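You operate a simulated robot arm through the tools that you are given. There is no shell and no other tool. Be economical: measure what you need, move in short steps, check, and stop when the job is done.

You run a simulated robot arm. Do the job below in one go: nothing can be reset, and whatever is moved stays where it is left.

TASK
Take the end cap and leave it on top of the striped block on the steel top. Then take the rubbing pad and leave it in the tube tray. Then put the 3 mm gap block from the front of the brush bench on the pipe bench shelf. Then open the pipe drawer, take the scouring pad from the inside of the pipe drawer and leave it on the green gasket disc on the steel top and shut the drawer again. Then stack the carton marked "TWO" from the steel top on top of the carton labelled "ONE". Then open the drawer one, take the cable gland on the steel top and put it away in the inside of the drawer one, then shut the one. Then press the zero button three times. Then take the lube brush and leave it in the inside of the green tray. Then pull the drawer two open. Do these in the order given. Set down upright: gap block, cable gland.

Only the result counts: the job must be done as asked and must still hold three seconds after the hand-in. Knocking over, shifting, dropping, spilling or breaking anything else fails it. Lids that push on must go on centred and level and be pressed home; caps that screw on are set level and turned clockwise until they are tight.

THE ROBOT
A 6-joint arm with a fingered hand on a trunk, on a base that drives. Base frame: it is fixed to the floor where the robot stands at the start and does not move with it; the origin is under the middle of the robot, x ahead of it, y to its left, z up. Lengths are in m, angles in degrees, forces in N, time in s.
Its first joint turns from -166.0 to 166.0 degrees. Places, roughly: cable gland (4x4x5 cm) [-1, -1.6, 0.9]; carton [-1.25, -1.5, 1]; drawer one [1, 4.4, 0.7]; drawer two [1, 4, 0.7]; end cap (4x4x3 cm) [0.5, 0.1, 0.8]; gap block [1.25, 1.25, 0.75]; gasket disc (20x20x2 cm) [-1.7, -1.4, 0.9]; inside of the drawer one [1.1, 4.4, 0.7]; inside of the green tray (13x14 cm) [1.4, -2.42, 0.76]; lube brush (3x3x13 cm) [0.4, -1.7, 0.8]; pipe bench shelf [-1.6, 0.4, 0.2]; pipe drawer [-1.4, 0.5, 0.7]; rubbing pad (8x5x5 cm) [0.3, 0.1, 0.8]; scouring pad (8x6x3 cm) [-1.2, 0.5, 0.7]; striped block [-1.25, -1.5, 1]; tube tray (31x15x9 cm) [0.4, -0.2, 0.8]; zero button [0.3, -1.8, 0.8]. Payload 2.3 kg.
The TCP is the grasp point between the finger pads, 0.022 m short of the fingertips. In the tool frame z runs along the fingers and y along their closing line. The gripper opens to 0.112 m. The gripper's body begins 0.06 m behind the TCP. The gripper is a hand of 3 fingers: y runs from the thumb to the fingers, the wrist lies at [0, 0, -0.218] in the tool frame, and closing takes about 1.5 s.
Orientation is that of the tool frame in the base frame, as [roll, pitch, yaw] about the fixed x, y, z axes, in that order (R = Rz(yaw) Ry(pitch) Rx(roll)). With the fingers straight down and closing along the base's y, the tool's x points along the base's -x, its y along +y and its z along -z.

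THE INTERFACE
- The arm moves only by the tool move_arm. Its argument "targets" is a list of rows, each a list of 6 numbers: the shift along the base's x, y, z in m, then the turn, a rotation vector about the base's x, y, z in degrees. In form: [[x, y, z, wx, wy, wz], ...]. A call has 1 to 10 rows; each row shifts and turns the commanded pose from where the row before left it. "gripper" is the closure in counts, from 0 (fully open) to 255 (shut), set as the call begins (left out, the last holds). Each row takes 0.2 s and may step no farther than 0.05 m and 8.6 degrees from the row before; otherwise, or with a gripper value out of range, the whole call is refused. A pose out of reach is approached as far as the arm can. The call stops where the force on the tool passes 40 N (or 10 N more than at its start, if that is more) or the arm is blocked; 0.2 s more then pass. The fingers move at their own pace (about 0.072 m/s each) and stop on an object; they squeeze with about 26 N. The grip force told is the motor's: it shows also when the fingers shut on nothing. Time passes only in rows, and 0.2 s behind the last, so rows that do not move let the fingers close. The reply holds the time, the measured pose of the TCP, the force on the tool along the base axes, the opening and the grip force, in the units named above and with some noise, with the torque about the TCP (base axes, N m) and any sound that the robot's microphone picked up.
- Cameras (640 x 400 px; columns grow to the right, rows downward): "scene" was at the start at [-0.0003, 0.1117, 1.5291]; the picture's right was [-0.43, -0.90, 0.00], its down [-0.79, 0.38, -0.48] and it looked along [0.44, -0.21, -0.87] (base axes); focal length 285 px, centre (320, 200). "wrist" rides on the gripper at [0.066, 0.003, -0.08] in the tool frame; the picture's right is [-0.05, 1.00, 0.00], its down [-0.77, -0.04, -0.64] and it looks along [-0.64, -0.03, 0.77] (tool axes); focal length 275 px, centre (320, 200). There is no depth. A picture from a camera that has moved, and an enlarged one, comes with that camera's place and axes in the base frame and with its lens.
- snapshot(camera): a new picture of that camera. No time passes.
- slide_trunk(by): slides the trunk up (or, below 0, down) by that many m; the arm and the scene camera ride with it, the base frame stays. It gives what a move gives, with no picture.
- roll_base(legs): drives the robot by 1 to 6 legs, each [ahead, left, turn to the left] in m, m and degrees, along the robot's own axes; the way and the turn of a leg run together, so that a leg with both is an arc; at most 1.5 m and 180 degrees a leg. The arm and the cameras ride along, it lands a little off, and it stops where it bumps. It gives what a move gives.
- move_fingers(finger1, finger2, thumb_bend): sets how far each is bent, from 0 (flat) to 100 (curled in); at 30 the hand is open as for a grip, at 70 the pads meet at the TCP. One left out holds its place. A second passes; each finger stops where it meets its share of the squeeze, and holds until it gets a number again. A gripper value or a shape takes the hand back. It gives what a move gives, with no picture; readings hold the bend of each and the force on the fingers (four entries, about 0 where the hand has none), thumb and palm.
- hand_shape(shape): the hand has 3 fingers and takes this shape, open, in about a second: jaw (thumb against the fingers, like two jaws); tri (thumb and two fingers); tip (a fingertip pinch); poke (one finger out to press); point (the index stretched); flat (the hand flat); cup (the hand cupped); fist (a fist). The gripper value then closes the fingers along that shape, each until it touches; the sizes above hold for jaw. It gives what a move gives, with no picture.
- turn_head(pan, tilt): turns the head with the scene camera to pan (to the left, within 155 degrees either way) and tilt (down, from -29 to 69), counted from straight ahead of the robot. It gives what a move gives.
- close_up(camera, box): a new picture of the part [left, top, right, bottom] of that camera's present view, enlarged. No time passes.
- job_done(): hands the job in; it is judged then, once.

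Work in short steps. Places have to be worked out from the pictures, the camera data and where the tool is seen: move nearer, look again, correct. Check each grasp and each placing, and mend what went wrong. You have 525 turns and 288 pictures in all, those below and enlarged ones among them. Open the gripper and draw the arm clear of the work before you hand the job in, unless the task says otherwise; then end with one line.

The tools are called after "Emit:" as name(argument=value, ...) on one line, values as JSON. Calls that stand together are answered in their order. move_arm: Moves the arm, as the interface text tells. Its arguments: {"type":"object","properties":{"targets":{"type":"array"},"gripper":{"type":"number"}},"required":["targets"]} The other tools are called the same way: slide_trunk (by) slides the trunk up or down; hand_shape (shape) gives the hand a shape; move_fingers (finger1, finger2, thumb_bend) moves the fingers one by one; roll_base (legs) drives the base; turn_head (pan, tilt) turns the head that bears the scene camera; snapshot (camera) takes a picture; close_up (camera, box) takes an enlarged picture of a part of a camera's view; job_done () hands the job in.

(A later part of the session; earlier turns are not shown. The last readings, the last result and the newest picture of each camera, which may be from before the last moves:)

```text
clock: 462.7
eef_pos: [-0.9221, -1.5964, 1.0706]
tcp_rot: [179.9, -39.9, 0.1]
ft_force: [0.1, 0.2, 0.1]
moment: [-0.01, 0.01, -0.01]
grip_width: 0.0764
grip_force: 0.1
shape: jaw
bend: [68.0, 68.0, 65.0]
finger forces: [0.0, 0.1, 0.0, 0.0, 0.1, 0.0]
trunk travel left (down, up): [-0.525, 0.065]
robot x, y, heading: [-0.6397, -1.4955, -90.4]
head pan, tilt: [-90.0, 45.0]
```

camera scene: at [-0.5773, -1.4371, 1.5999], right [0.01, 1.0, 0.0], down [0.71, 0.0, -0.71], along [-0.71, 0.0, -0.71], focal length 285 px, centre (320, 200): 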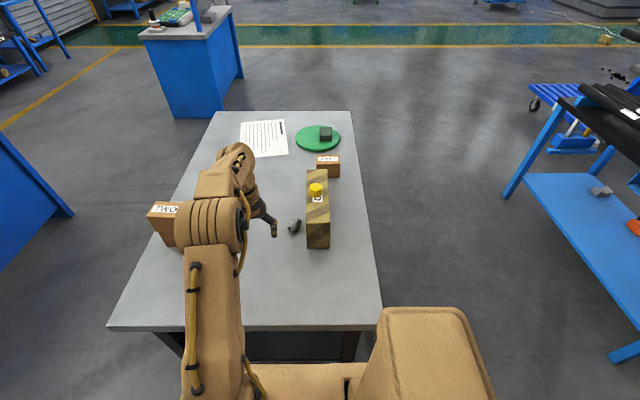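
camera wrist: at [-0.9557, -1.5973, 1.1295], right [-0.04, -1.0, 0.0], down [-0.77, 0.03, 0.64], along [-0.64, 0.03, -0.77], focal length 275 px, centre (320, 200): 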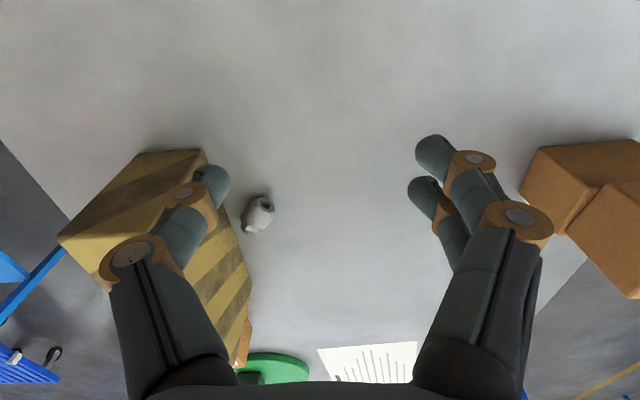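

A backward tilt of 40° works. Testing 48° and a lower height.

Emit:
move_arm(targets=[[0, 0, 0, 0, -8, 0], [0, 0, -0.04, 0, 0, 0], [0, 0, -0.04, 0, 0, 0], [0, 0, -0.03, 0, 0, 0], [0, 0, 0, 0, 0, 0]])

```text
clock: 463.9
eef_pos: [-0.9048, -1.543, 0.955]
tcp_rot: [179.8, -47.9, 0.2]
ft_force: [-0.2, 0.2, -0.4]
moment: [0.0, 0.02, -0.03]
grip_width: 0.0769
grip_force: 0.0
shape: jaw
bend: [68.0, 68.0, 65.0]
finger forces: [0.0, 0.0, 0.1, 0.1, 0.0, 0.0]
out of reach, approached as far as the arm can: row 1
trunk travel left (down, up): [-0.525, 0.065]
robot x, y, heading: [-0.6339, -1.497, -90.3]
head pan, tilt: [-90.0, 45.0]
```

Feasible: 48° backward at about (−0.905, −1.54, 0.955). So I'll pick the gland with a 40° forward tilt, aligned with its axis (yaw −39°), then set it down tilted back. First to the hover pose.

Emit:
move_arm(targets=[[-0.01, 0, 0.03, 0, 8, 0], [-0.02, 0, 0.03, 0, 8, 0], [-0.02, 0, 0.03, 0, 8, 0], [-0.02, 0, 0.02, 0, 8, 0], [-0.02, 0, 0.01, 0, 8, 0], [-0.02, 0, 0, 0, 8, 0], [0, 0, 0, 0, 0, 0]], gripper=115)

Emit:
move_arm(targets=[[-0.012, 0, 0, 0, 0, -7.8], [-0.012, 0, 0, 0, 0, -7.8], [-0.012, 0, 0, 0, 0, -7.8], [-0.012, 0, 0, 0, 0, -7.8], [-0.012, 0, 0, 0, 0, -7.8], [0, 0, 0, 5.03, 6.22, 0], [0, 0, 0, 5.03, 6.22, 0], [0, 0, 0, 5.03, 6.22, 0], [0, 0, 0, 5.03, 6.22, 0], [0, 0, 0, 5.03, 6.22, 0]])

Emit:
snapshot(camera="wrist")

```text
clock: 465.5
eef_pos: [-1.0128, -1.5464, 1.0728]
tcp_rot: [180.0, 0.2, 0.1]
ft_force: [-0.2, 0.3, 0.4]
moment: [-0.01, -0.04, 0.0]
grip_width: 0.062
grip_force: 0.2
shape: jaw
bend: [72.0, 72.0, 70.0]
finger forces: [0.0, 0.0, 0.1, 0.0, 0.0, 0.0]
trunk travel left (down, up): [-0.525, 0.065]
robot x, y, heading: [-0.6361, -1.492, -90.6]
head pan, tilt: [-90.0, 45.0]
```

```text
clock: 467.7
eef_pos: [-1.0674, -1.5508, 1.0724]
tcp_rot: [180.0, 40.2, -38.7]
ft_force: [0.0, 0.2, 0.6]
moment: [0.0, -0.01, -0.01]
grip_width: 0.0619
grip_force: 0.0
shape: jaw
bend: [72.0, 72.0, 70.0]
finger forces: [0.0, 0.0, 0.0, 0.0, 0.0, 0.1]
out of reach, approached as far as the arm can: row 5
trunk travel left (down, up): [-0.525, 0.065]
robot x, y, heading: [-0.639, -1.4961, -90.1]
head pan, tilt: [-90.0, 45.0]
```

```text
155 pictures are left
camera wrist: at [-0.9895, -1.6165, 1.0891], right [-0.65, -0.76, 0.03], down [-0.12, 0.14, 0.98], along [-0.75, 0.64, -0.18], focal length 275 px, centre (320, 200)
```

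wrist: 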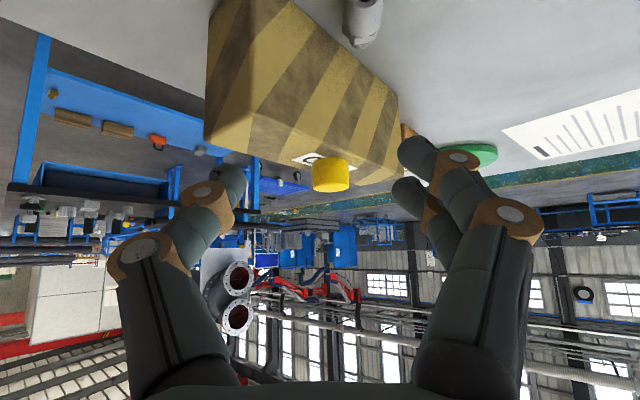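

The gland shows at the top and computes to (−1.167, −1.519), as before. Moving to hover along the approach line.

Emit:
move_arm(targets=[[-0.018, -0.002, -0.03, 0, 0, 0], [-0.018, -0.003, -0.03, 0, 0, 0], [-0.012, -0.002, -0.03, 0, 0, 0], [0, 0, 0, 0, 0, 0]])

Emit:
snapshot(camera="wrist")

Emit:
close_up(camera="scene", box=[220, 170, 360, 270])

```text
clock: 468.7
eef_pos: [-1.1142, -1.5559, 0.9821]
tcp_rot: [-179.9, 40.2, -38.9]
ft_force: [0.7, -0.1, 0.5]
moment: [0.0, -0.01, 0.03]
grip_width: 0.0619
grip_force: 0.0
shape: jaw
bend: [72.0, 72.0, 70.0]
finger forces: [0.0, 0.0, 0.0, 0.0, 0.0, 0.0]
trunk travel left (down, up): [-0.525, 0.065]
robot x, y, heading: [-0.6405, -1.4977, -90.5]
head pan, tilt: [-90.0, 45.0]
```

```text
154 pictures are left
camera wrist: at [-1.0361, -1.6221, 0.9996], right [-0.65, -0.76, 0.03], down [-0.12, 0.14, 0.98], along [-0.75, 0.64, -0.18], focal length 275 px, centre (320, 200)
```

wrist: 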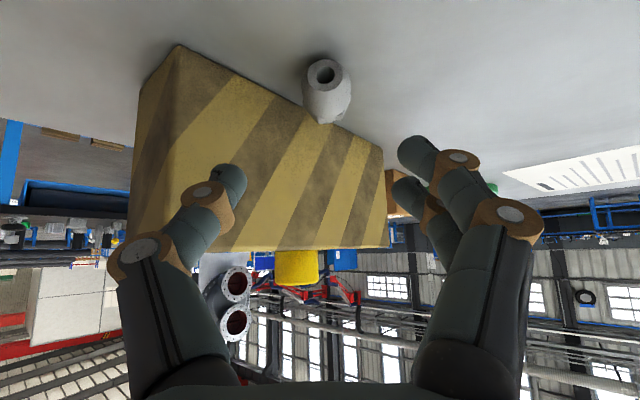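

```text
4.00 times, centred on (290, 220) of scene
camera zoom: at [-0.5776, -1.4371, 1.6], right [0.01, 1.0, 0.0], down [0.71, 0.0, -0.71], along [-0.71, 0.0, -0.71], focal length 1141 px, centre (440, 120)
```

zoom: 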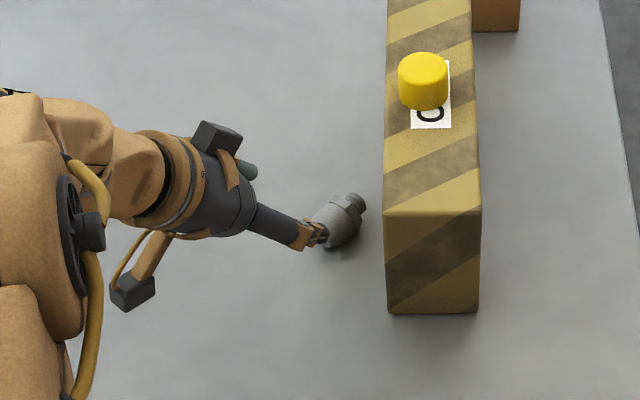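

Looking straight down the gland's axis, well aligned. Advancing along the tool with small steps.

Emit:
move_arm(targets=[[-0.015, 0.01, -0.025, 0, 0, 0], [-0.013, 0.009, -0.022, 0, 0, 0], [-0.007, 0.005, -0.01, 0, 0, 0], [-0.003, 0.002, -0.005, 0, 0, 0], [0, 0, 0, 0, 0, 0]])

Emit:
snapshot(camera="wrist")

Emit:
close_up(camera="scene", box=[260, 190, 340, 250])

```text
clock: 469.9
eef_pos: [-1.1543, -1.5303, 0.9195]
tcp_rot: [-179.9, 40.2, -38.8]
ft_force: [0.3, 0.4, 0.8]
moment: [0.02, -0.02, 0.03]
grip_width: 0.0619
grip_force: 0.1
shape: jaw
bend: [72.0, 72.0, 70.0]
finger forces: [0.1, 0.0, 0.0, 0.0, 0.0, 0.0]
trunk travel left (down, up): [-0.525, 0.065]
robot x, y, heading: [-0.6409, -1.4929, -90.3]
head pan, tilt: [-90.0, 45.0]
```

```text
152 pictures are left
camera wrist: at [-1.0762, -1.5973, 0.9379], right [-0.66, -0.76, 0.03], down [-0.12, 0.14, 0.98], along [-0.75, 0.64, -0.18], focal length 275 px, centre (320, 200)
```

wrist: 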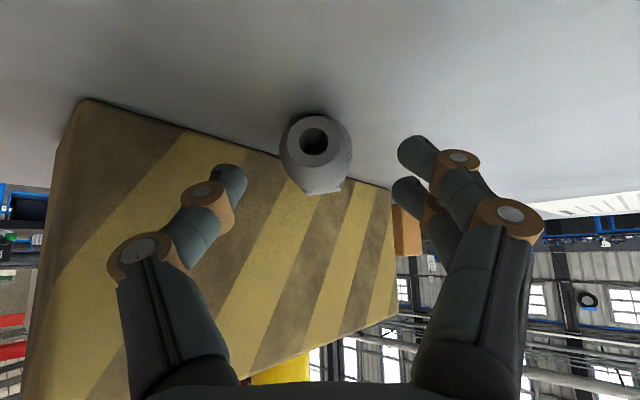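

```text
6.67 times, centred on (300, 220) of scene
camera zoom: at [-0.578, -1.4373, 1.6], right [0.01, 1.0, 0.0], down [0.71, 0.0, -0.71], along [-0.71, 0.0, -0.71], focal length 1902 px, centre (453, 67)
```

zoom: 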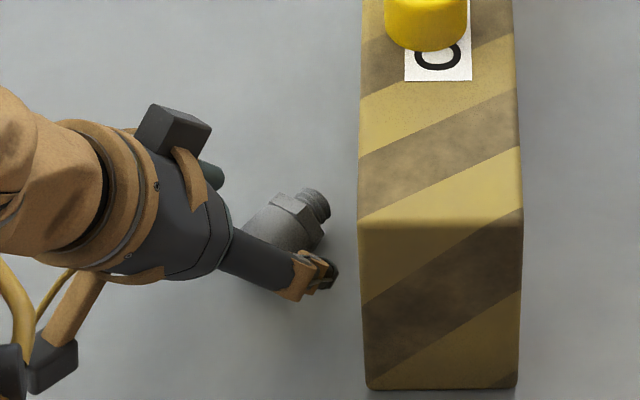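

The gland sits between the fingertips. I'll go a bit deeper (8 mm), watching for bench contact.

Emit:
move_arm(targets=[[-0.002, 0.002, -0.003, 0, 0, 0], [-0.002, 0.002, -0.003, 0, 0, 0], [-0.001, 0.001, -0.002, 0, 0, 0]])

```text
clock: 470.7
eef_pos: [-1.1594, -1.5268, 0.9126]
tcp_rot: [-179.9, 40.2, -38.8]
ft_force: [-0.4, 0.2, -0.6]
moment: [-0.01, -0.01, -0.02]
grip_width: 0.0619
grip_force: 0.0
shape: jaw
bend: [72.0, 72.0, 70.0]
finger forces: [0.0, 0.1, 0.0, 0.1, 0.0, 0.0]
trunk travel left (down, up): [-0.525, 0.065]
robot x, y, heading: [-0.6382, -1.4998, -90.3]
head pan, tilt: [-90.0, 45.0]
```

No contact. 3 mm more, then close.

Emit:
move_arm(targets=[[-0.0015, 0.001, -0.0025, 0, 0, 0], [0, 0, 0, 0, 0, 0]])

Emit:
move_arm(targets=[[0, 0, 0, 0, 0, 0], [0, 0, 0, 0, 0, 0], [0, 0, 0, 0, 0, 0], [0, 0, 0, 0, 0, 0], [0, 0, 0, 0, 0, 0], [0, 0, 0, 0, 0, 0]], gripper=255)

Emit:
snapshot(camera="wrist")

Emit:
close_up(camera="scene", box=[260, 190, 340, 250])

```text
clock: 471.3
eef_pos: [-1.1607, -1.5251, 0.9102]
tcp_rot: [-179.9, 40.2, -38.7]
ft_force: [-0.3, 0.1, 0.3]
moment: [-0.03, -0.01, -0.01]
grip_width: 0.062
grip_force: 0.0
shape: jaw
bend: [72.0, 72.0, 70.0]
finger forces: [0.0, 0.0, 0.1, 0.0, 0.0, 0.0]
trunk travel left (down, up): [-0.525, 0.065]
robot x, y, heading: [-0.6395, -1.496, -90.3]
head pan, tilt: [-90.0, 45.0]
```

```text
clock: 472.7
eef_pos: [-1.1603, -1.5249, 0.9101]
tcp_rot: [-179.9, 40.2, -38.8]
ft_force: [-0.8, -0.9, 2.1]
moment: [0.02, 0.09, -0.02]
grip_width: 0.0252
grip_force: 25.8
shape: jaw
bend: [73.0, 73.0, 70.0]
finger forces: [11.8, 11.2, 0.0, 0.0, 23.3, 0.0]
trunk travel left (down, up): [-0.525, 0.065]
robot x, y, heading: [-0.6388, -1.4975, -90.5]
head pan, tilt: [-90.0, 45.0]
```

```text
150 pictures are left
camera wrist: at [-1.0829, -1.5915, 0.9274], right [-0.65, -0.76, 0.03], down [-0.12, 0.14, 0.98], along [-0.75, 0.64, -0.18], focal length 275 px, centre (320, 200)
```

wrist: 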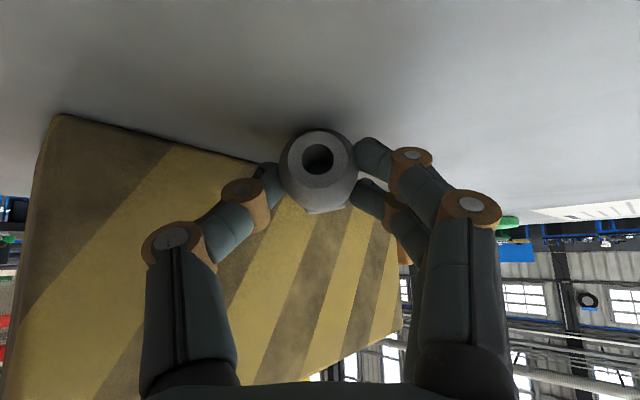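

```text
6.67 times, centred on (300, 220) of scene
camera zoom: at [-0.5779, -1.4372, 1.6], right [0.01, 1.0, 0.0], down [0.71, 0.0, -0.71], along [-0.71, 0.0, -0.71], focal length 1902 px, centre (453, 67)
```

zoom: 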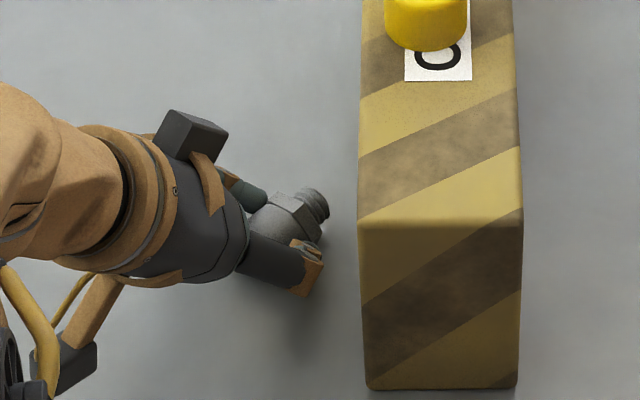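

A firm three-finger grip. I'll lift, untilt and return the yaw to 0.

Emit:
move_arm(targets=[[0.005, -0.004, 0.03, 0, 0, 0], [0.01, -0.008, 0.04, 0, 0, 0], [0.01, -0.008, 0.04, 0, 0, 0], [0.01, -0.005, 0.03, 0, 0, 0], [0.01, 0, 0.01, -5.03, -6.22, 0], [0.01, 0, 0, -5.03, -6.22, 0], [0.01, 0, 0, -5.03, -6.22, 0], [0.01, 0, 0, -5.03, -6.22, 0], [0.01, 0, 0, -5.03, -6.22, 0], [0.01, 0, 0, 0, 0, 7.8]])

Emit:
move_arm(targets=[[0.02, 0, 0, 0, 0, 7.8], [0.02, 0, 0, 0, 0, 7.8], [0.02, 0, 0, 0, 0, 7.8], [0.02, 0, 0, 0, 0, 7.8], [0.02, 0, 0, 0, -8, 0], [0.02, 0, 0, 0, -8, 0], [0.02, 0, 0, 0, -8, 0], [0.01, 0, 0, 0, -8, 0], [0.01, 0, 0, 0, -8, 0], [0, 0, 0, 0, -5, 0]])

Emit:
snapshot(camera="scene")

```text
clock: 474.9
eef_pos: [-1.059, -1.5527, 1.0558]
tcp_rot: [-180.0, 0.2, -31.0]
ft_force: [0.1, 0.0, 0.5]
moment: [-0.01, -0.01, 0.0]
grip_width: 0.0246
grip_force: 26.1
shape: jaw
bend: [73.0, 73.0, 70.0]
finger forces: [12.2, 10.0, 0.0, 0.1, 22.6, 0.0]
out of reach, approached as far as the arm can: row 9
trunk travel left (down, up): [-0.525, 0.065]
robot x, y, heading: [-0.6403, -1.4947, -90.3]
head pan, tilt: [-90.0, 45.0]
```

```text
clock: 477.1
eef_pos: [-0.9003, -1.5512, 1.0578]
tcp_rot: [179.9, -44.9, 0.2]
ft_force: [0.8, -0.1, -0.5]
moment: [0.02, -0.03, -0.04]
grip_width: 0.0241
grip_force: 25.9
shape: jaw
bend: [73.0, 74.0, 70.0]
finger forces: [12.3, 10.7, 0.1, 0.1, 22.6, 0.1]
trunk travel left (down, up): [-0.525, 0.065]
robot x, y, heading: [-0.6352, -1.4961, -90.7]
head pan, tilt: [-90.0, 45.0]
```

```text
148 pictures are left
camera scene: at [-0.5787, -1.4373, 1.6001], right [0.01, 1.0, 0.0], down [0.71, 0.0, -0.71], along [-0.71, 0.0, -0.71], focal length 285 px, centre (320, 200)
```

scene: 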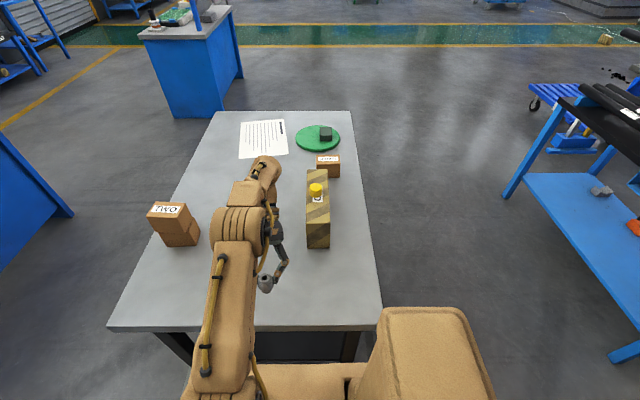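

The gland hangs hole-up in the hand. Zooming in to judge how vertical it is.

Emit:
close_up(camera="scene", box=[230, 230, 310, 310])

Emit:
snapshot(camera="wrist")

```text
5.00 times, centred on (270, 270) of scene
camera zoom: at [-0.5787, -1.4373, 1.6001], right [0.01, 1.0, 0.0], down [0.71, 0.0, -0.71], along [-0.71, 0.0, -0.71], focal length 1427 px, centre (570, -150)
```

zoom: 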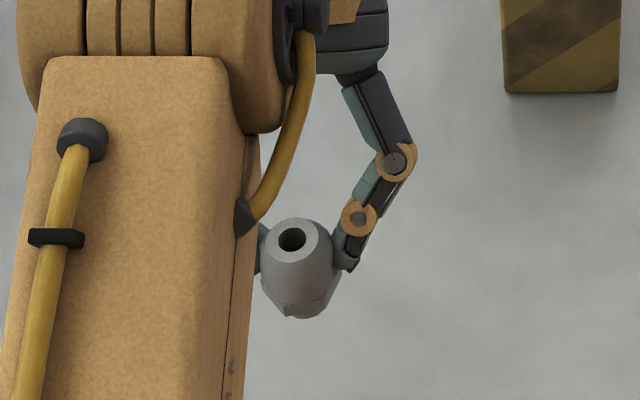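

```text
146 pictures are left
camera wrist: at [-0.9106, -1.5536, 1.1604], right [-0.03, -1.0, -0.03], down [-0.99, 0.03, -0.09], along [0.1, 0.03, -1.0], focal length 275 px, centre (320, 200)
```

wrist: 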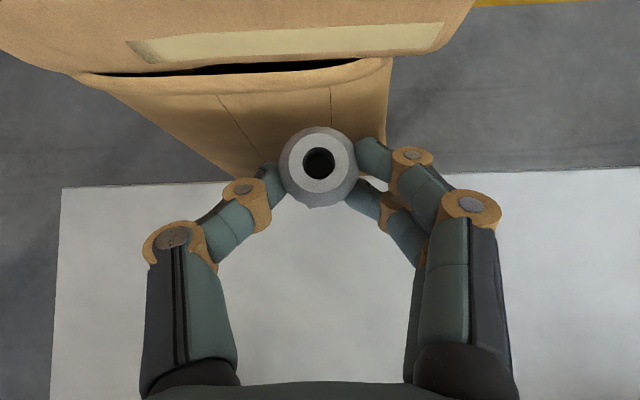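

Seen from straight above it's nearly upright, about 2 cm inside the table edge. I'll move 4.5 cm inward, add 4° and lower most of the way.

Emit:
move_arm(targets=[[-0.02, 0, -0.02, 0, 0, 0], [-0.025, 0, -0.02, 0, 0, 0], [0, 0, -0.03, 0, -4, 0], [0, 0, -0.03, 0, 0, 0], [0, 0, 0, 0, 0, 0]])

Emit:
snapshot(camera="wrist")

Emit:
close_up(camera="scene", box=[230, 230, 310, 310])

```text
clock: 478.3
eef_pos: [-0.9119, -1.5119, 0.9773]
tcp_rot: [179.9, -48.8, 0.3]
ft_force: [-0.2, -0.4, -0.6]
moment: [-0.01, 0.01, 0.0]
grip_width: 0.0243
grip_force: 26.1
shape: jaw
bend: [73.0, 74.0, 70.0]
finger forces: [12.3, 10.8, 0.0, 0.1, 22.5, 0.0]
out of reach, approached as far as the arm can: row 2, 3
trunk travel left (down, up): [-0.525, 0.065]
robot x, y, heading: [-0.6372, -1.4925, -90.5]
head pan, tilt: [-90.0, 45.0]
```

```text
145 pictures are left
camera wrist: at [-0.9284, -1.5139, 1.0797], right [-0.03, -1.0, -0.03], down [-0.99, 0.03, -0.16], along [0.16, 0.03, -0.99], focal length 275 px, centre (320, 200)
```

wrist: 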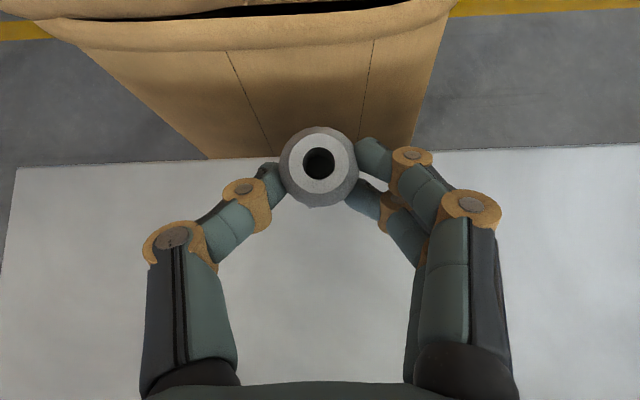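

```text
5.00 times, centred on (270, 270) of scene
camera zoom: at [-0.5781, -1.4367, 1.6], right [0.01, 1.0, 0.0], down [0.71, -0.01, -0.71], along [-0.71, 0.0, -0.71], focal length 1427 px, centre (570, -150)
```

zoom: 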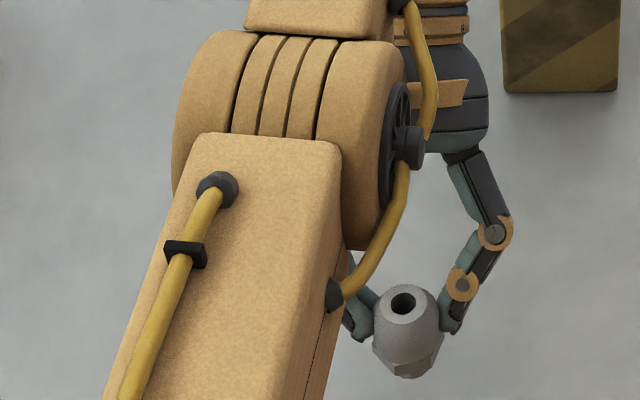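

Perspective suggests the gland leans about 10° outward, since it was lying slightly nose-up. I'll take back 9° of tilt, nudge the base 2 cm closer, and lower.

Emit:
roll_base(legs=[[0, -0.02, 0]])

Emit:
move_arm(targets=[[0, 0, 0, 0, 5, 0], [0, 0, 0, 0, 4, 0], [0, 0, -0.02, 0, 0, 0], [0, 0, -0.01, 0, 0, 0], [0, 0, 0, 0, 0, 0]])

Emit:
close_up(camera="scene", box=[230, 230, 330, 320])

Emit:
snapshot(camera="wrist")

```text
clock: 479.1
eef_pos: [-0.9317, -1.5124, 0.9772]
tcp_rot: [179.8, -48.7, 0.3]
ft_force: [0.0, -0.5, -1.1]
moment: [-0.02, 0.05, 0.0]
grip_width: 0.0243
grip_force: 25.7
shape: jaw
bend: [73.0, 74.0, 70.0]
finger forces: [12.2, 10.8, 0.0, 0.1, 22.6, 0.0]
trunk travel left (down, up): [-0.525, 0.065]
robot x, y, heading: [-0.656, -1.4971, -90.3]
head pan, tilt: [-90.0, 45.0]
```

```text
clock: 480.3
eef_pos: [-0.9308, -1.5139, 0.9466]
tcp_rot: [180.0, -39.8, 0.1]
ft_force: [-0.4, 0.3, -0.3]
moment: [0.01, 0.01, 0.0]
grip_width: 0.0241
grip_force: 25.7
shape: jaw
bend: [73.0, 74.0, 70.0]
finger forces: [12.3, 10.8, 0.0, 0.2, 22.2, 0.0]
trunk travel left (down, up): [-0.525, 0.065]
robot x, y, heading: [-0.6591, -1.4963, -90.2]
head pan, tilt: [-90.0, 45.0]
```

```text
4.44 times, centred on (280, 275) of scene
camera zoom: at [-0.5979, -1.4371, 1.6], right [0.01, 1.0, 0.0], down [0.71, 0.0, -0.71], along [-0.71, 0.0, -0.71], focal length 1268 px, centre (498, -133)
```

zoom: 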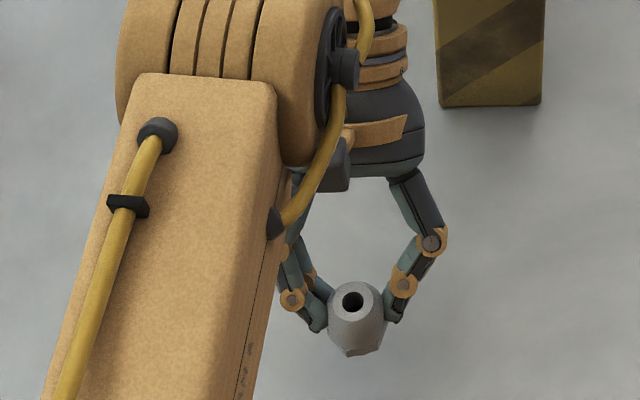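

```text
142 pictures are left
camera wrist: at [-0.9311, -1.5149, 1.0503], right [-0.03, -1.0, -0.03], down [-1.0, 0.03, 0.0], along [0.01, 0.03, -1.0], focal length 275 px, centre (320, 200)
```

wrist: 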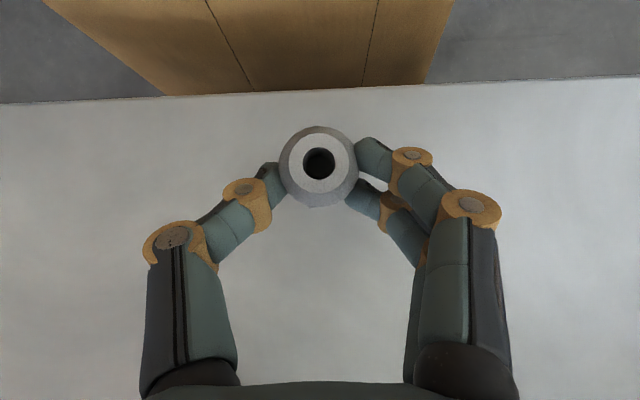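

The camera looks straight down here and the gland is vertical to within about 3°, 5 cm inside the edge. Lowering slowly to contact.

Emit:
move_arm(targets=[[0, 0, -0.01, 0, 0, 0], [0, 0, -0.006, 0, 0, 0], [0, 0, -0.004, 0, 0, 0], [0, 0, -0.003, 0, 0, 0]])

```text
clock: 481.3
eef_pos: [-0.9314, -1.5124, 0.925]
tcp_rot: [179.8, -39.8, 0.3]
ft_force: [0.5, 0.1, 0.3]
moment: [-0.02, -0.01, 0.03]
grip_width: 0.0243
grip_force: 25.7
shape: jaw
bend: [73.0, 74.0, 70.0]
finger forces: [12.2, 11.0, 0.1, 0.0, 22.3, 0.1]
trunk travel left (down, up): [-0.525, 0.065]
robot x, y, heading: [-0.6601, -1.4946, -90.5]
head pan, tilt: [-90.0, 45.0]
```

Still free at 0.925. Continuing in 3 mm steps.

Emit:
move_arm(targets=[[0, 0, -0.003, 0, 0, 0], [0, 0, -0.003, 0, 0, 0], [0, 0, -0.002, 0, 0, 0]])

```text
clock: 482.1
eef_pos: [-0.9301, -1.5107, 0.9207]
tcp_rot: [179.8, -39.6, -0.2]
ft_force: [-1.4, 1.9, 33.1]
moment: [-0.01, -0.34, -0.01]
grip_width: 0.0263
grip_force: 25.8
shape: jaw
bend: [74.0, 74.0, 72.0]
finger forces: [15.4, 14.5, 0.0, 0.0, 30.3, 0.0]
trunk travel left (down, up): [-0.525, 0.065]
robot x, y, heading: [-0.6591, -1.4922, -90.1]
head pan, tilt: [-90.0, 45.0]
stopped in row 3: the force on the tool passed its limit (the readings are from after the stop); the commanded pose is now the measured one
```

Contact. I'll ease off 3 mm and open only as much as needed.

Emit:
move_arm(targets=[[0, 0, 0.003, 0, 0, 0], [0, 0, 0, 0, 0, 0]])

Emit:
move_arm(targets=[[0, 0, 0, 0, 0, 0], [0, 0, 0, 0, 0, 0], [0, 0, 0, 0, 0, 0], [0, 0, 0, 0, 0, 0], [0, 0, 0, 0, 0, 0]], gripper=105)

Emit:
snapshot(camera="wrist")

Emit:
close_up(camera="scene", box=[230, 230, 330, 320])

```text
clock: 482.7
eef_pos: [-0.9317, -1.5114, 0.9212]
tcp_rot: [179.9, -39.7, 0.0]
ft_force: [0.7, 0.9, 8.3]
moment: [0.05, -0.11, 0.0]
grip_width: 0.0264
grip_force: 26.2
shape: jaw
bend: [74.0, 74.0, 72.0]
finger forces: [14.0, 12.1, 0.0, 0.0, 26.0, 0.0]
trunk travel left (down, up): [-0.525, 0.065]
robot x, y, heading: [-0.6571, -1.496, -90.5]
head pan, tilt: [-90.0, 45.0]
```

```text
clock: 483.9
eef_pos: [-0.9328, -1.5121, 0.9215]
tcp_rot: [180.0, -39.7, 0.1]
ft_force: [-0.5, -0.4, 0.2]
moment: [-0.02, 0.0, 0.03]
grip_width: 0.0657
grip_force: 0.0
shape: jaw
bend: [71.0, 71.0, 70.0]
finger forces: [0.0, 0.1, 0.0, 0.1, 0.0, 0.0]
trunk travel left (down, up): [-0.525, 0.065]
robot x, y, heading: [-0.6589, -1.4988, -90.6]
head pan, tilt: [-90.0, 45.0]
```

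```text
141 pictures are left
camera wrist: at [-0.9326, -1.5143, 1.0243], right [-0.04, -1.0, -0.03], down [-1.0, 0.04, 0.0], along [0.0, 0.03, -1.0], focal length 275 px, centre (320, 200)
```

wrist: 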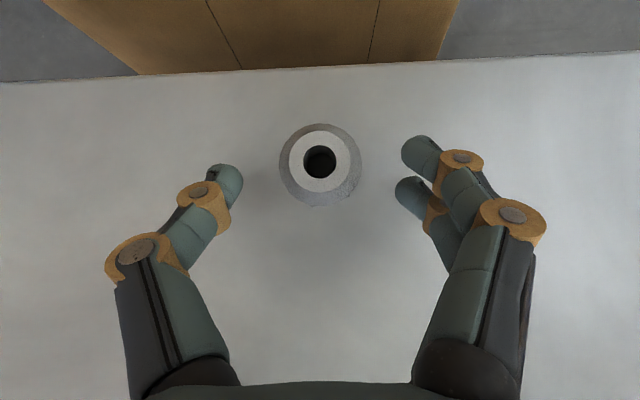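

```text
4.44 times, centred on (280, 275) of scene
camera zoom: at [-0.5979, -1.4371, 1.6], right [0.01, 1.0, 0.0], down [0.71, 0.0, -0.71], along [-0.71, 0.0, -0.71], focal length 1268 px, centre (498, -133)
```

zoom: 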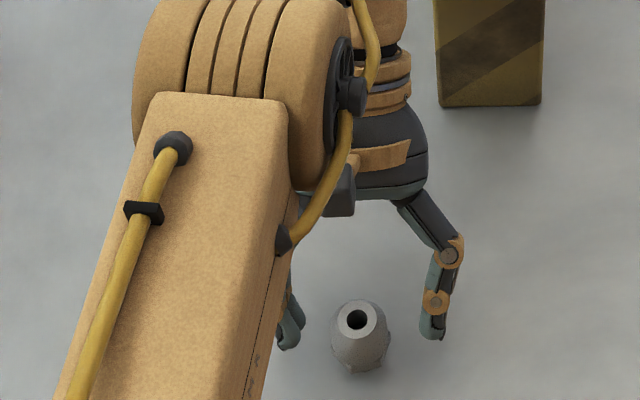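

The gland stands upright at about (−0.920, −1.512). I'll retreat along the tool axis, return to vertical and hover above it.

Emit:
move_arm(targets=[[-0.013, 0, 0.0155, 0, 0, 0], [-0.013, 0, 0.0155, 0, 0, 0], [-0.013, 0, 0.0155, 0, 0, 0], [0, 0, 0.03, 0, 8, 0], [0.01, 0, 0.02, 0, 8, 0], [0.01, 0, 0.01, 0, 8, 0], [0.01, 0, 0, 0, 8, 0], [0.01, 0, 0, 0, 7.7, 0], [0.012, 0, 0, 0, 0, 0], [0, 0, 0, 0, 0, 0]])

Emit:
snapshot(camera="wrist")

```text
clock: 486.1
eef_pos: [-0.905, -1.511, 1.0134]
tcp_rot: [179.9, 0.0, 0.0]
ft_force: [-0.5, 0.2, -0.5]
moment: [0.01, -0.01, -0.02]
grip_width: 0.0657
grip_force: 0.0
shape: jaw
bend: [71.0, 71.0, 70.0]
finger forces: [0.0, 0.0, 0.1, 0.0, 0.1, 0.0]
out of reach, approached as far as the arm can: row 3
trunk travel left (down, up): [-0.525, 0.065]
robot x, y, heading: [-0.661, -1.496, -90.5]
head pan, tilt: [-90.0, 45.0]
```

```text
139 pictures are left
camera wrist: at [-0.8394, -1.5144, 1.0918], right [-0.05, -1.0, 0.0], down [-0.77, 0.04, 0.64], along [-0.64, 0.03, -0.77], focal length 275 px, centre (320, 200)
```

wrist: 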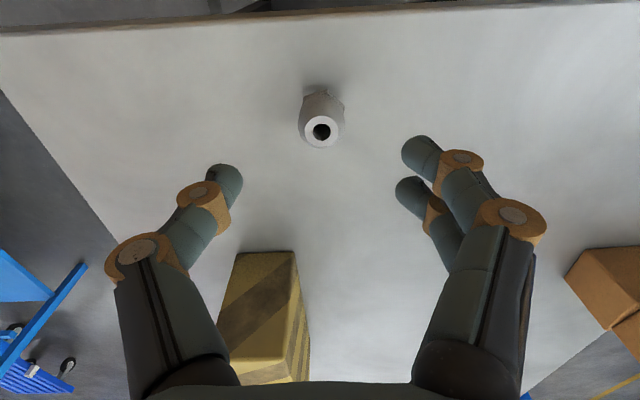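

I'll shift 1 cm and descend to z ≈ 0.927, so the pads meet the wide dome rather than the thread.

Emit:
move_arm(targets=[[-0.01, 0, -0.03, 0, 0, 0], [0, 0, -0.035, 0, 0, 0], [0, 0, -0.021, 0, 0, 0], [0, 0, 0, 0, 0, 0]])

Emit:
snapshot(camera="wrist")

```text
clock: 487.1
eef_pos: [-0.9154, -1.5113, 0.9253]
tcp_rot: [-179.9, -0.1, 0.0]
ft_force: [0.3, -0.1, 0.0]
moment: [-0.01, 0.0, 0.03]
grip_width: 0.0656
grip_force: 0.0
shape: jaw
bend: [71.0, 71.0, 70.0]
finger forces: [0.0, 0.0, 0.0, 0.0, 0.0, 0.0]
trunk travel left (down, up): [-0.525, 0.065]
robot x, y, heading: [-0.6593, -1.4961, -90.2]
head pan, tilt: [-90.0, 45.0]
```

```text
138 pictures are left
camera wrist: at [-0.8489, -1.514, 1.0059], right [-0.05, -1.0, 0.0], down [-0.77, 0.04, 0.64], along [-0.64, 0.03, -0.77], focal length 275 px, centre (320, 200)
```

wrist: 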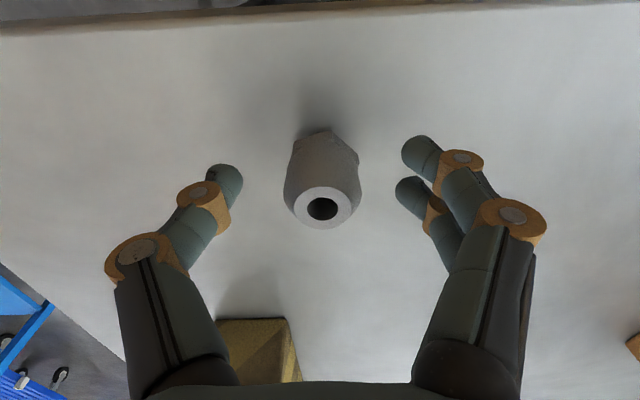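

The gland is about 4 mm nearer the robot than the TCP. I'll correct and close.

Emit:
move_arm(targets=[[0.004, 0, 0, 0, 0, 0], [0, 0, 0, 0, 0, 0]])

Emit:
move_arm(targets=[[0, 0, 0, 0, 0, 0], [0, 0, 0, 0, 0, 0], [0, 0, 0, 0, 0, 0], [0, 0, 0, 0, 0, 0], [0, 0, 0, 0, 0, 0]], gripper=255)

Emit:
snapshot(camera="wrist")

```text
clock: 487.7
eef_pos: [-0.9132, -1.5113, 0.9256]
tcp_rot: [-180.0, 0.0, 0.0]
ft_force: [-0.6, 0.3, -0.4]
moment: [0.01, -0.03, -0.02]
grip_width: 0.0656
grip_force: 0.1
shape: jaw
bend: [71.0, 71.0, 70.0]
finger forces: [0.0, 0.1, 0.0, 0.0, 0.0, 0.0]
trunk travel left (down, up): [-0.525, 0.065]
robot x, y, heading: [-0.6571, -1.4948, -90.6]
head pan, tilt: [-90.0, 45.0]
```

```text
clock: 488.9
eef_pos: [-0.9131, -1.5114, 0.9271]
tcp_rot: [180.0, 0.0, -0.1]
ft_force: [-0.1, 1.2, 2.8]
moment: [0.03, 0.05, -0.03]
grip_width: 0.0149
grip_force: 25.8
shape: jaw
bend: [74.0, 72.0, 72.0]
finger forces: [1.4, 15.6, 0.0, 0.1, 20.3, 0.0]
trunk travel left (down, up): [-0.525, 0.065]
robot x, y, heading: [-0.6619, -1.4962, -90.4]
head pan, tilt: [-90.0, 45.0]
```

```text
137 pictures are left
camera wrist: at [-0.8458, -1.5137, 1.0059], right [-0.05, -1.0, 0.0], down [-0.77, 0.04, 0.64], along [-0.64, 0.03, -0.77], focal length 275 px, centre (320, 200)
```

wrist: 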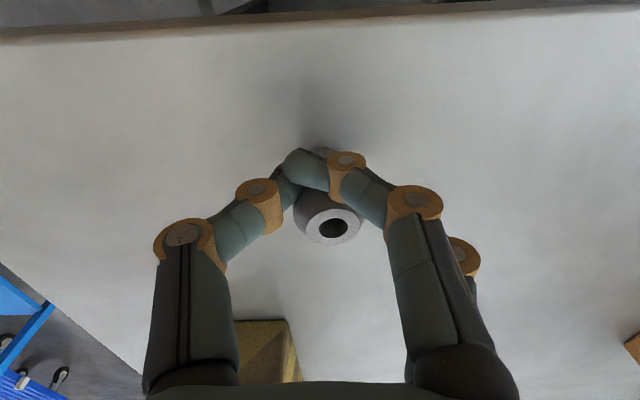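

Finger 1 slid past again, so the gland is still farther out than the TCP. I'll open, check that it still stands, and re-measure.

Emit:
move_arm(targets=[[0, 0, 0, 0, 0, 0], [0, 0, 0, 0, 0, 0], [0, 0, 0, 0, 0, 0], [0, 0, 0, 0, 0, 0]], gripper=105)

Emit:
snapshot(camera="wrist")

Emit:
close_up(camera="scene", box=[250, 240, 350, 320])

```text
clock: 489.9
eef_pos: [-0.9125, -1.5108, 0.9256]
tcp_rot: [180.0, -0.1, 0.0]
ft_force: [-0.5, 0.7, 0.5]
moment: [-0.02, 0.01, 0.0]
grip_width: 0.0657
grip_force: 0.1
shape: jaw
bend: [71.0, 71.0, 70.0]
finger forces: [0.0, 0.1, 0.0, 0.0, 0.0, 0.0]
trunk travel left (down, up): [-0.525, 0.065]
robot x, y, heading: [-0.6554, -1.4941, -90.3]
head pan, tilt: [-90.0, 45.0]
```

```text
136 pictures are left
camera wrist: at [-0.8458, -1.5138, 1.0058], right [-0.05, -1.0, 0.0], down [-0.77, 0.04, 0.64], along [-0.64, 0.03, -0.77], focal length 275 px, centre (320, 200)
```

wrist: 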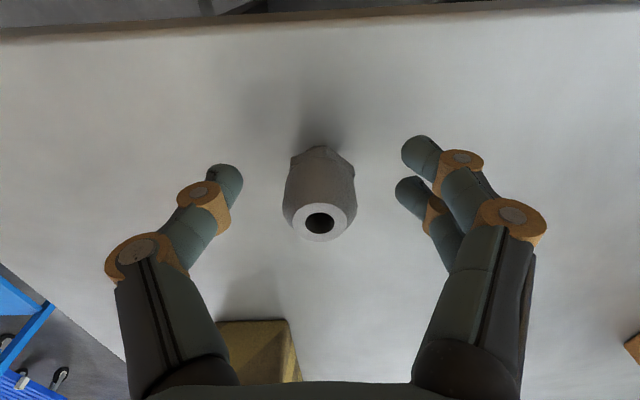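

```text
5.00 times, centred on (300, 280) of scene
camera zoom: at [-0.5979, -1.4371, 1.6], right [0.01, 1.0, 0.0], down [0.71, 0.0, -0.71], along [-0.71, 0.0, -0.71], focal length 1427 px, centre (420, -200)
```

zoom: 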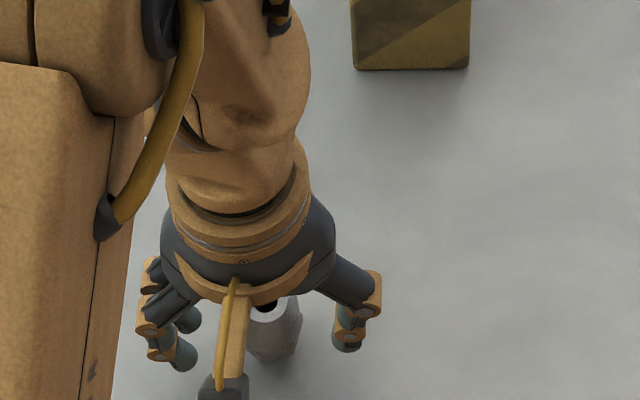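

Still standing. Matching the outline, the gland is about 11 mm farther out than the TCP, with its top at about 0.927. I'll shift −x by 11 mm and close again.

Emit:
move_arm(targets=[[-0.006, 0, 0, 0, 0, 0], [-0.005, 0, -0.003, 0, 0, 0], [0, 0, 0, 0, 0, 0]])

Emit:
move_arm(targets=[[0, 0, 0, 0, 0, 0], [0, 0, 0, 0, 0, 0], [0, 0, 0, 0, 0, 0], [0, 0, 0, 0, 0, 0], [0, 0, 0, 0, 0, 0]], gripper=255)

Emit:
snapshot(camera="wrist")

```text
clock: 490.7
eef_pos: [-0.9232, -1.5126, 0.9236]
tcp_rot: [-180.0, 0.0, 0.0]
ft_force: [0.4, 0.0, -0.3]
moment: [-0.02, 0.03, 0.02]
grip_width: 0.0657
grip_force: 0.2
shape: jaw
bend: [71.0, 71.0, 70.0]
finger forces: [0.0, 0.0, 0.1, 0.0, 0.0, 0.0]
trunk travel left (down, up): [-0.525, 0.065]
robot x, y, heading: [-0.6548, -1.4965, -90.4]
head pan, tilt: [-90.0, 45.0]
```

```text
clock: 491.9
eef_pos: [-0.9232, -1.5118, 0.9243]
tcp_rot: [-179.9, 0.0, -0.1]
ft_force: [0.3, 0.5, 0.3]
moment: [0.01, -0.01, -0.01]
grip_width: 0.0241
grip_force: 26.4
shape: jaw
bend: [73.0, 73.0, 70.0]
finger forces: [12.3, 11.1, 0.1, 0.0, 23.1, 0.0]
trunk travel left (down, up): [-0.525, 0.065]
robot x, y, heading: [-0.658, -1.4959, -90.3]
head pan, tilt: [-90.0, 45.0]
```

```text
134 pictures are left
camera wrist: at [-0.8564, -1.5146, 1.0032], right [-0.05, -1.0, 0.0], down [-0.77, 0.04, 0.64], along [-0.63, 0.03, -0.77], focal length 275 px, centre (320, 200)
```

wrist: 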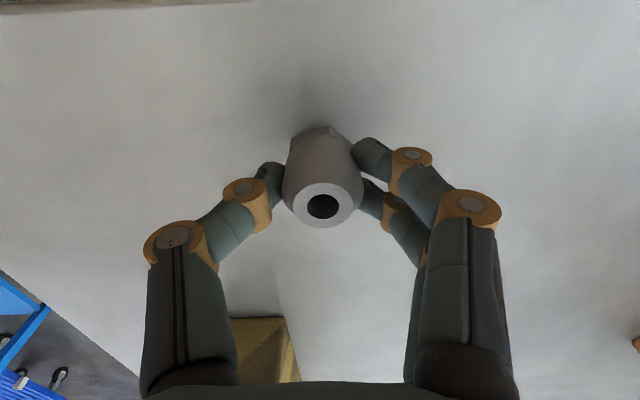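

A balanced three-finger grip. I'll lift it and drive: strafe off, reverse north along the aisle, then turn 180°.

Emit:
move_arm(targets=[[0, 0, 0.03, 0, 0, 0], [0, 0, 0.04, 0, 0, 0], [-0.02, -0.02, 0.035, 0, 0, 0], [-0.03, -0.02, 0.03, 0, 0, 0], [-0.03, -0.02, 0.015, 0, 0, 0]])

Emit:
roll_base(legs=[[0, 0.25, 0.4], [-1.5, 0, 0], [-1.5, 0, 0], [-1.5, 0, 0]])

Emit:
snapshot(camera="wrist")

```text
clock: 493.1
eef_pos: [-1.0012, -1.5736, 1.0752]
tcp_rot: [179.9, -0.2, -0.1]
ft_force: [-0.2, -0.2, -1.2]
moment: [0.0, -0.01, 0.02]
grip_width: 0.0238
grip_force: 25.8
shape: jaw
bend: [73.0, 73.0, 70.0]
finger forces: [12.5, 11.6, 0.1, 0.0, 23.0, 0.1]
trunk travel left (down, up): [-0.525, 0.065]
robot x, y, heading: [-0.6575, -1.4959, -90.4]
head pan, tilt: [-90.0, 45.0]
```

```text
clock: 516.0
eef_pos: [-0.7202, 2.9208, 1.0741]
tcp_rot: [180.0, -0.1, -0.2]
ft_force: [0.7, 0.2, -0.6]
moment: [-0.01, -0.02, -0.02]
grip_width: 0.024
grip_force: 26.3
shape: jaw
bend: [73.0, 73.0, 70.0]
finger forces: [12.5, 11.5, 0.1, 0.0, 23.0, 0.1]
trunk travel left (down, up): [-0.525, 0.065]
robot x, y, heading: [-0.3728, 2.9972, -90.6]
head pan, tilt: [-90.0, 45.0]
```

```text
133 pictures are left
camera wrist: at [-0.6531, 2.9194, 1.1537], right [-0.05, -1.0, 0.0], down [-0.77, 0.04, 0.64], along [-0.63, 0.03, -0.77], focal length 275 px, centre (320, 200)
```

wrist: 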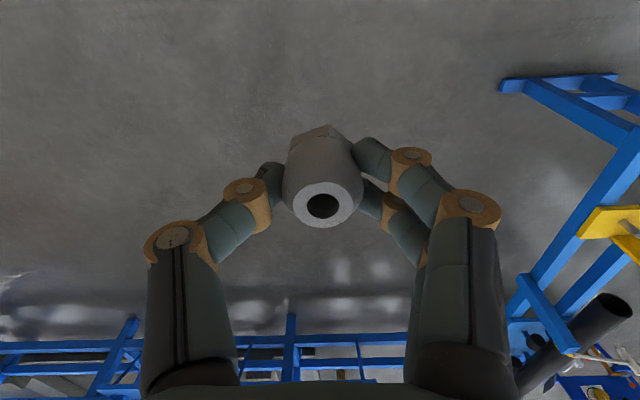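

Still held well. I'll turn around in two quarter turns and drive up to the drawer.

Emit:
roll_base(legs=[[0, 0, 90], [0, 0, 90], [1.36, 0, 0]])

Emit:
turn_head(pan=-90, tilt=50)

Emit:
snapshot(camera="scene")

```text
clock: 530.4
eef_pos: [0.0129, 4.419, 1.0737]
tcp_rot: [179.9, 0.1, 178.2]
ft_force: [0.2, -0.2, 0.2]
moment: [0.02, -0.01, 0.02]
grip_width: 0.0239
grip_force: 26.1
shape: jaw
bend: [73.0, 73.0, 70.0]
finger forces: [12.7, 11.5, 0.0, 0.0, 23.0, 0.0]
trunk travel left (down, up): [-0.525, 0.065]
robot x, y, heading: [-0.3348, 4.351, 87.7]
head pan, tilt: [-90.0, 45.0]
```

```text
clock: 531.0
eef_pos: [0.0125, 4.4184, 1.0733]
tcp_rot: [-179.9, 0.0, 178.3]
ft_force: [-0.6, -0.6, -0.5]
moment: [0.03, 0.0, -0.02]
grip_width: 0.024
grip_force: 25.9
shape: jaw
bend: [73.0, 73.0, 70.0]
finger forces: [12.7, 11.5, 0.0, 0.0, 23.0, 0.0]
trunk travel left (down, up): [-0.525, 0.065]
robot x, y, heading: [-0.3316, 4.353, 87.9]
head pan, tilt: [-90.0, 50.0]
```

```text
132 pictures are left
camera scene: at [-0.397, 4.2931, 1.5931], right [-0.04, -1.0, 0.0], down [-0.77, 0.03, -0.64], along [0.64, -0.02, -0.77], focal length 285 px, centre (320, 200)
```

scene: 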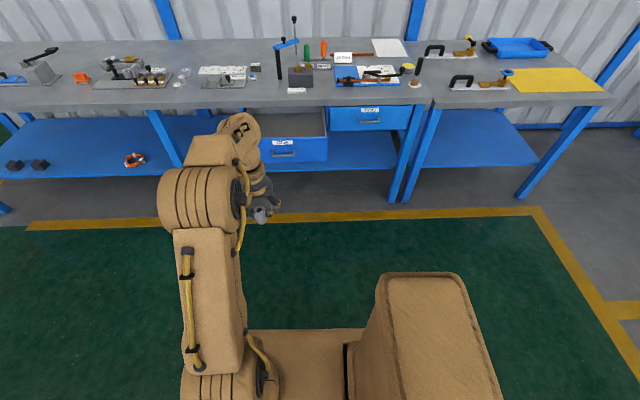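

Strafing 0.6 m right with a heading trim, so the hand comes over the open drawer.

Emit:
roll_base(legs=[[0, 0, 2.1], [0, -0.62, 0]])

Emit:
snapshot(camera="wrist")

Emit:
snapshot(camera="scene")

```text
clock: 534.9
eef_pos: [0.6353, 4.4341, 1.0744]
tcp_rot: [-180.0, 0.0, -179.3]
ft_force: [-0.3, -0.2, -1.0]
moment: [-0.01, 0.02, 0.01]
grip_width: 0.0239
grip_force: 26.5
shape: jaw
bend: [73.0, 73.0, 70.0]
finger forces: [12.6, 11.5, 0.0, 0.1, 23.1, 0.1]
trunk travel left (down, up): [-0.525, 0.065]
robot x, y, heading: [0.2922, 4.3552, 90.4]
head pan, tilt: [-90.0, 50.0]
```

```text
131 pictures are left
camera wrist: at [0.5691, 4.4365, 1.1536], right [0.04, 1.0, 0.0], down [0.77, -0.03, 0.64], along [0.64, -0.02, -0.77], focal length 275 px, centre (320, 200)
```

wrist: 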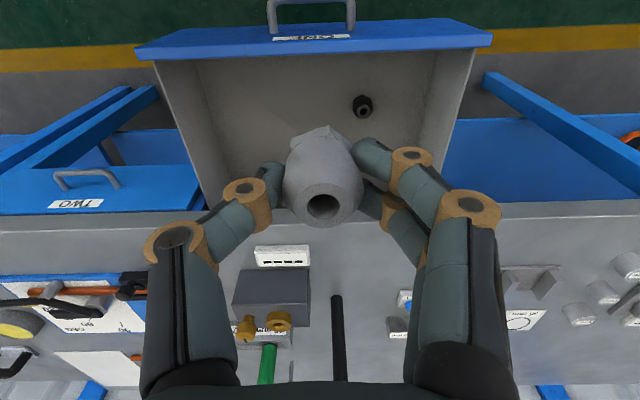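

```text
130 pictures are left
camera scene: at [0.231, 4.2918, 1.5931], right [0.0, -1.0, 0.0], down [-0.77, 0.0, -0.64], along [0.64, 0.0, -0.77], focal length 285 px, centre (320, 200)
```

scene: 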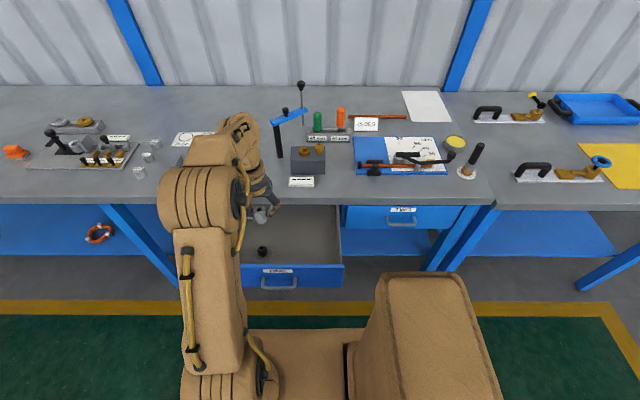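

Inside the drawer there's a black nut near (0.744, 4.50); the free area is around (0.75, 4.38). I'll nudge 3 cm closer and lower the gland there.

Emit:
roll_base(legs=[[0, -0.03, -0.4]])

Emit:
move_arm(targets=[[0.02, -0.02, -0.03, 0, 0, 0], [0.02, -0.02, -0.035, 0, 0, 0], [0.02, -0.015, -0.035, 0, 0, 0], [0.02, 0, -0.04, 0, 0, 0], [0.005, 0, -0.045, 0, 0, 0], [0, 0, -0.045, 0, 0, 0], [0, 0, 0, 0, 0, 0]])

Emit:
snapshot(camera="wrist")

Emit:
close_up(camera="scene", box=[200, 150, 360, 290])

```text
clock: 535.7
eef_pos: [0.6646, 4.4301, 1.0749]
tcp_rot: [180.0, -0.1, -179.8]
ft_force: [0.4, 0.6, -0.9]
moment: [0.01, -0.02, 0.04]
grip_width: 0.0238
grip_force: 25.8
shape: jaw
bend: [73.0, 73.0, 70.0]
finger forces: [12.6, 11.5, 0.0, 0.0, 23.0, 0.1]
trunk travel left (down, up): [-0.525, 0.065]
robot x, y, heading: [0.3238, 4.3561, 90.2]
head pan, tilt: [-90.0, 50.0]
```

```text
clock: 537.3
eef_pos: [0.7496, 4.3768, 0.8434]
tcp_rot: [-180.0, 0.0, -179.7]
ft_force: [0.6, -0.3, -0.1]
moment: [-0.04, 0.02, 0.02]
grip_width: 0.0236
grip_force: 26.5
shape: jaw
bend: [73.0, 73.0, 70.0]
finger forces: [12.9, 12.1, 0.0, 0.1, 22.8, 0.1]
trunk travel left (down, up): [-0.525, 0.065]
robot x, y, heading: [0.3266, 4.3534, 89.7]
head pan, tilt: [-90.0, 50.0]
```

```text
129 pictures are left
camera wrist: at [0.6841, 4.3794, 0.9227], right [0.04, 1.0, 0.0], down [0.77, -0.03, 0.64], along [0.64, -0.03, -0.77], focal length 275 px, centre (320, 200)
```

wrist: 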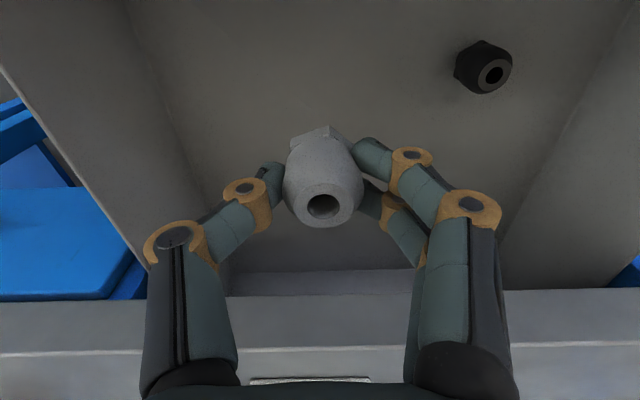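

```text
2.86 times, centred on (280, 220) of scene
camera zoom: at [0.2595, 4.2922, 1.5931], right [0.0, -1.0, 0.0], down [-0.77, 0.0, -0.64], along [0.64, 0.0, -0.77], focal length 815 px, centre (434, 143)
```

zoom: 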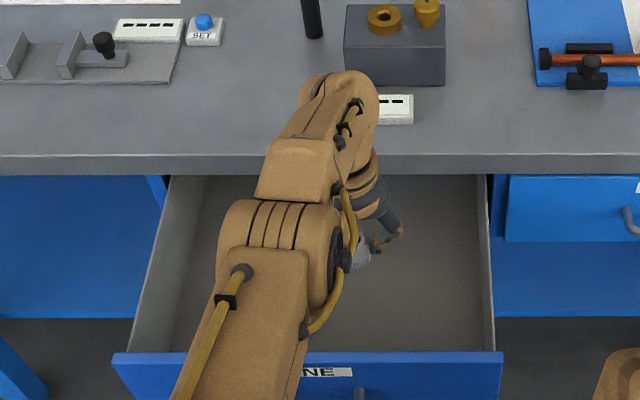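

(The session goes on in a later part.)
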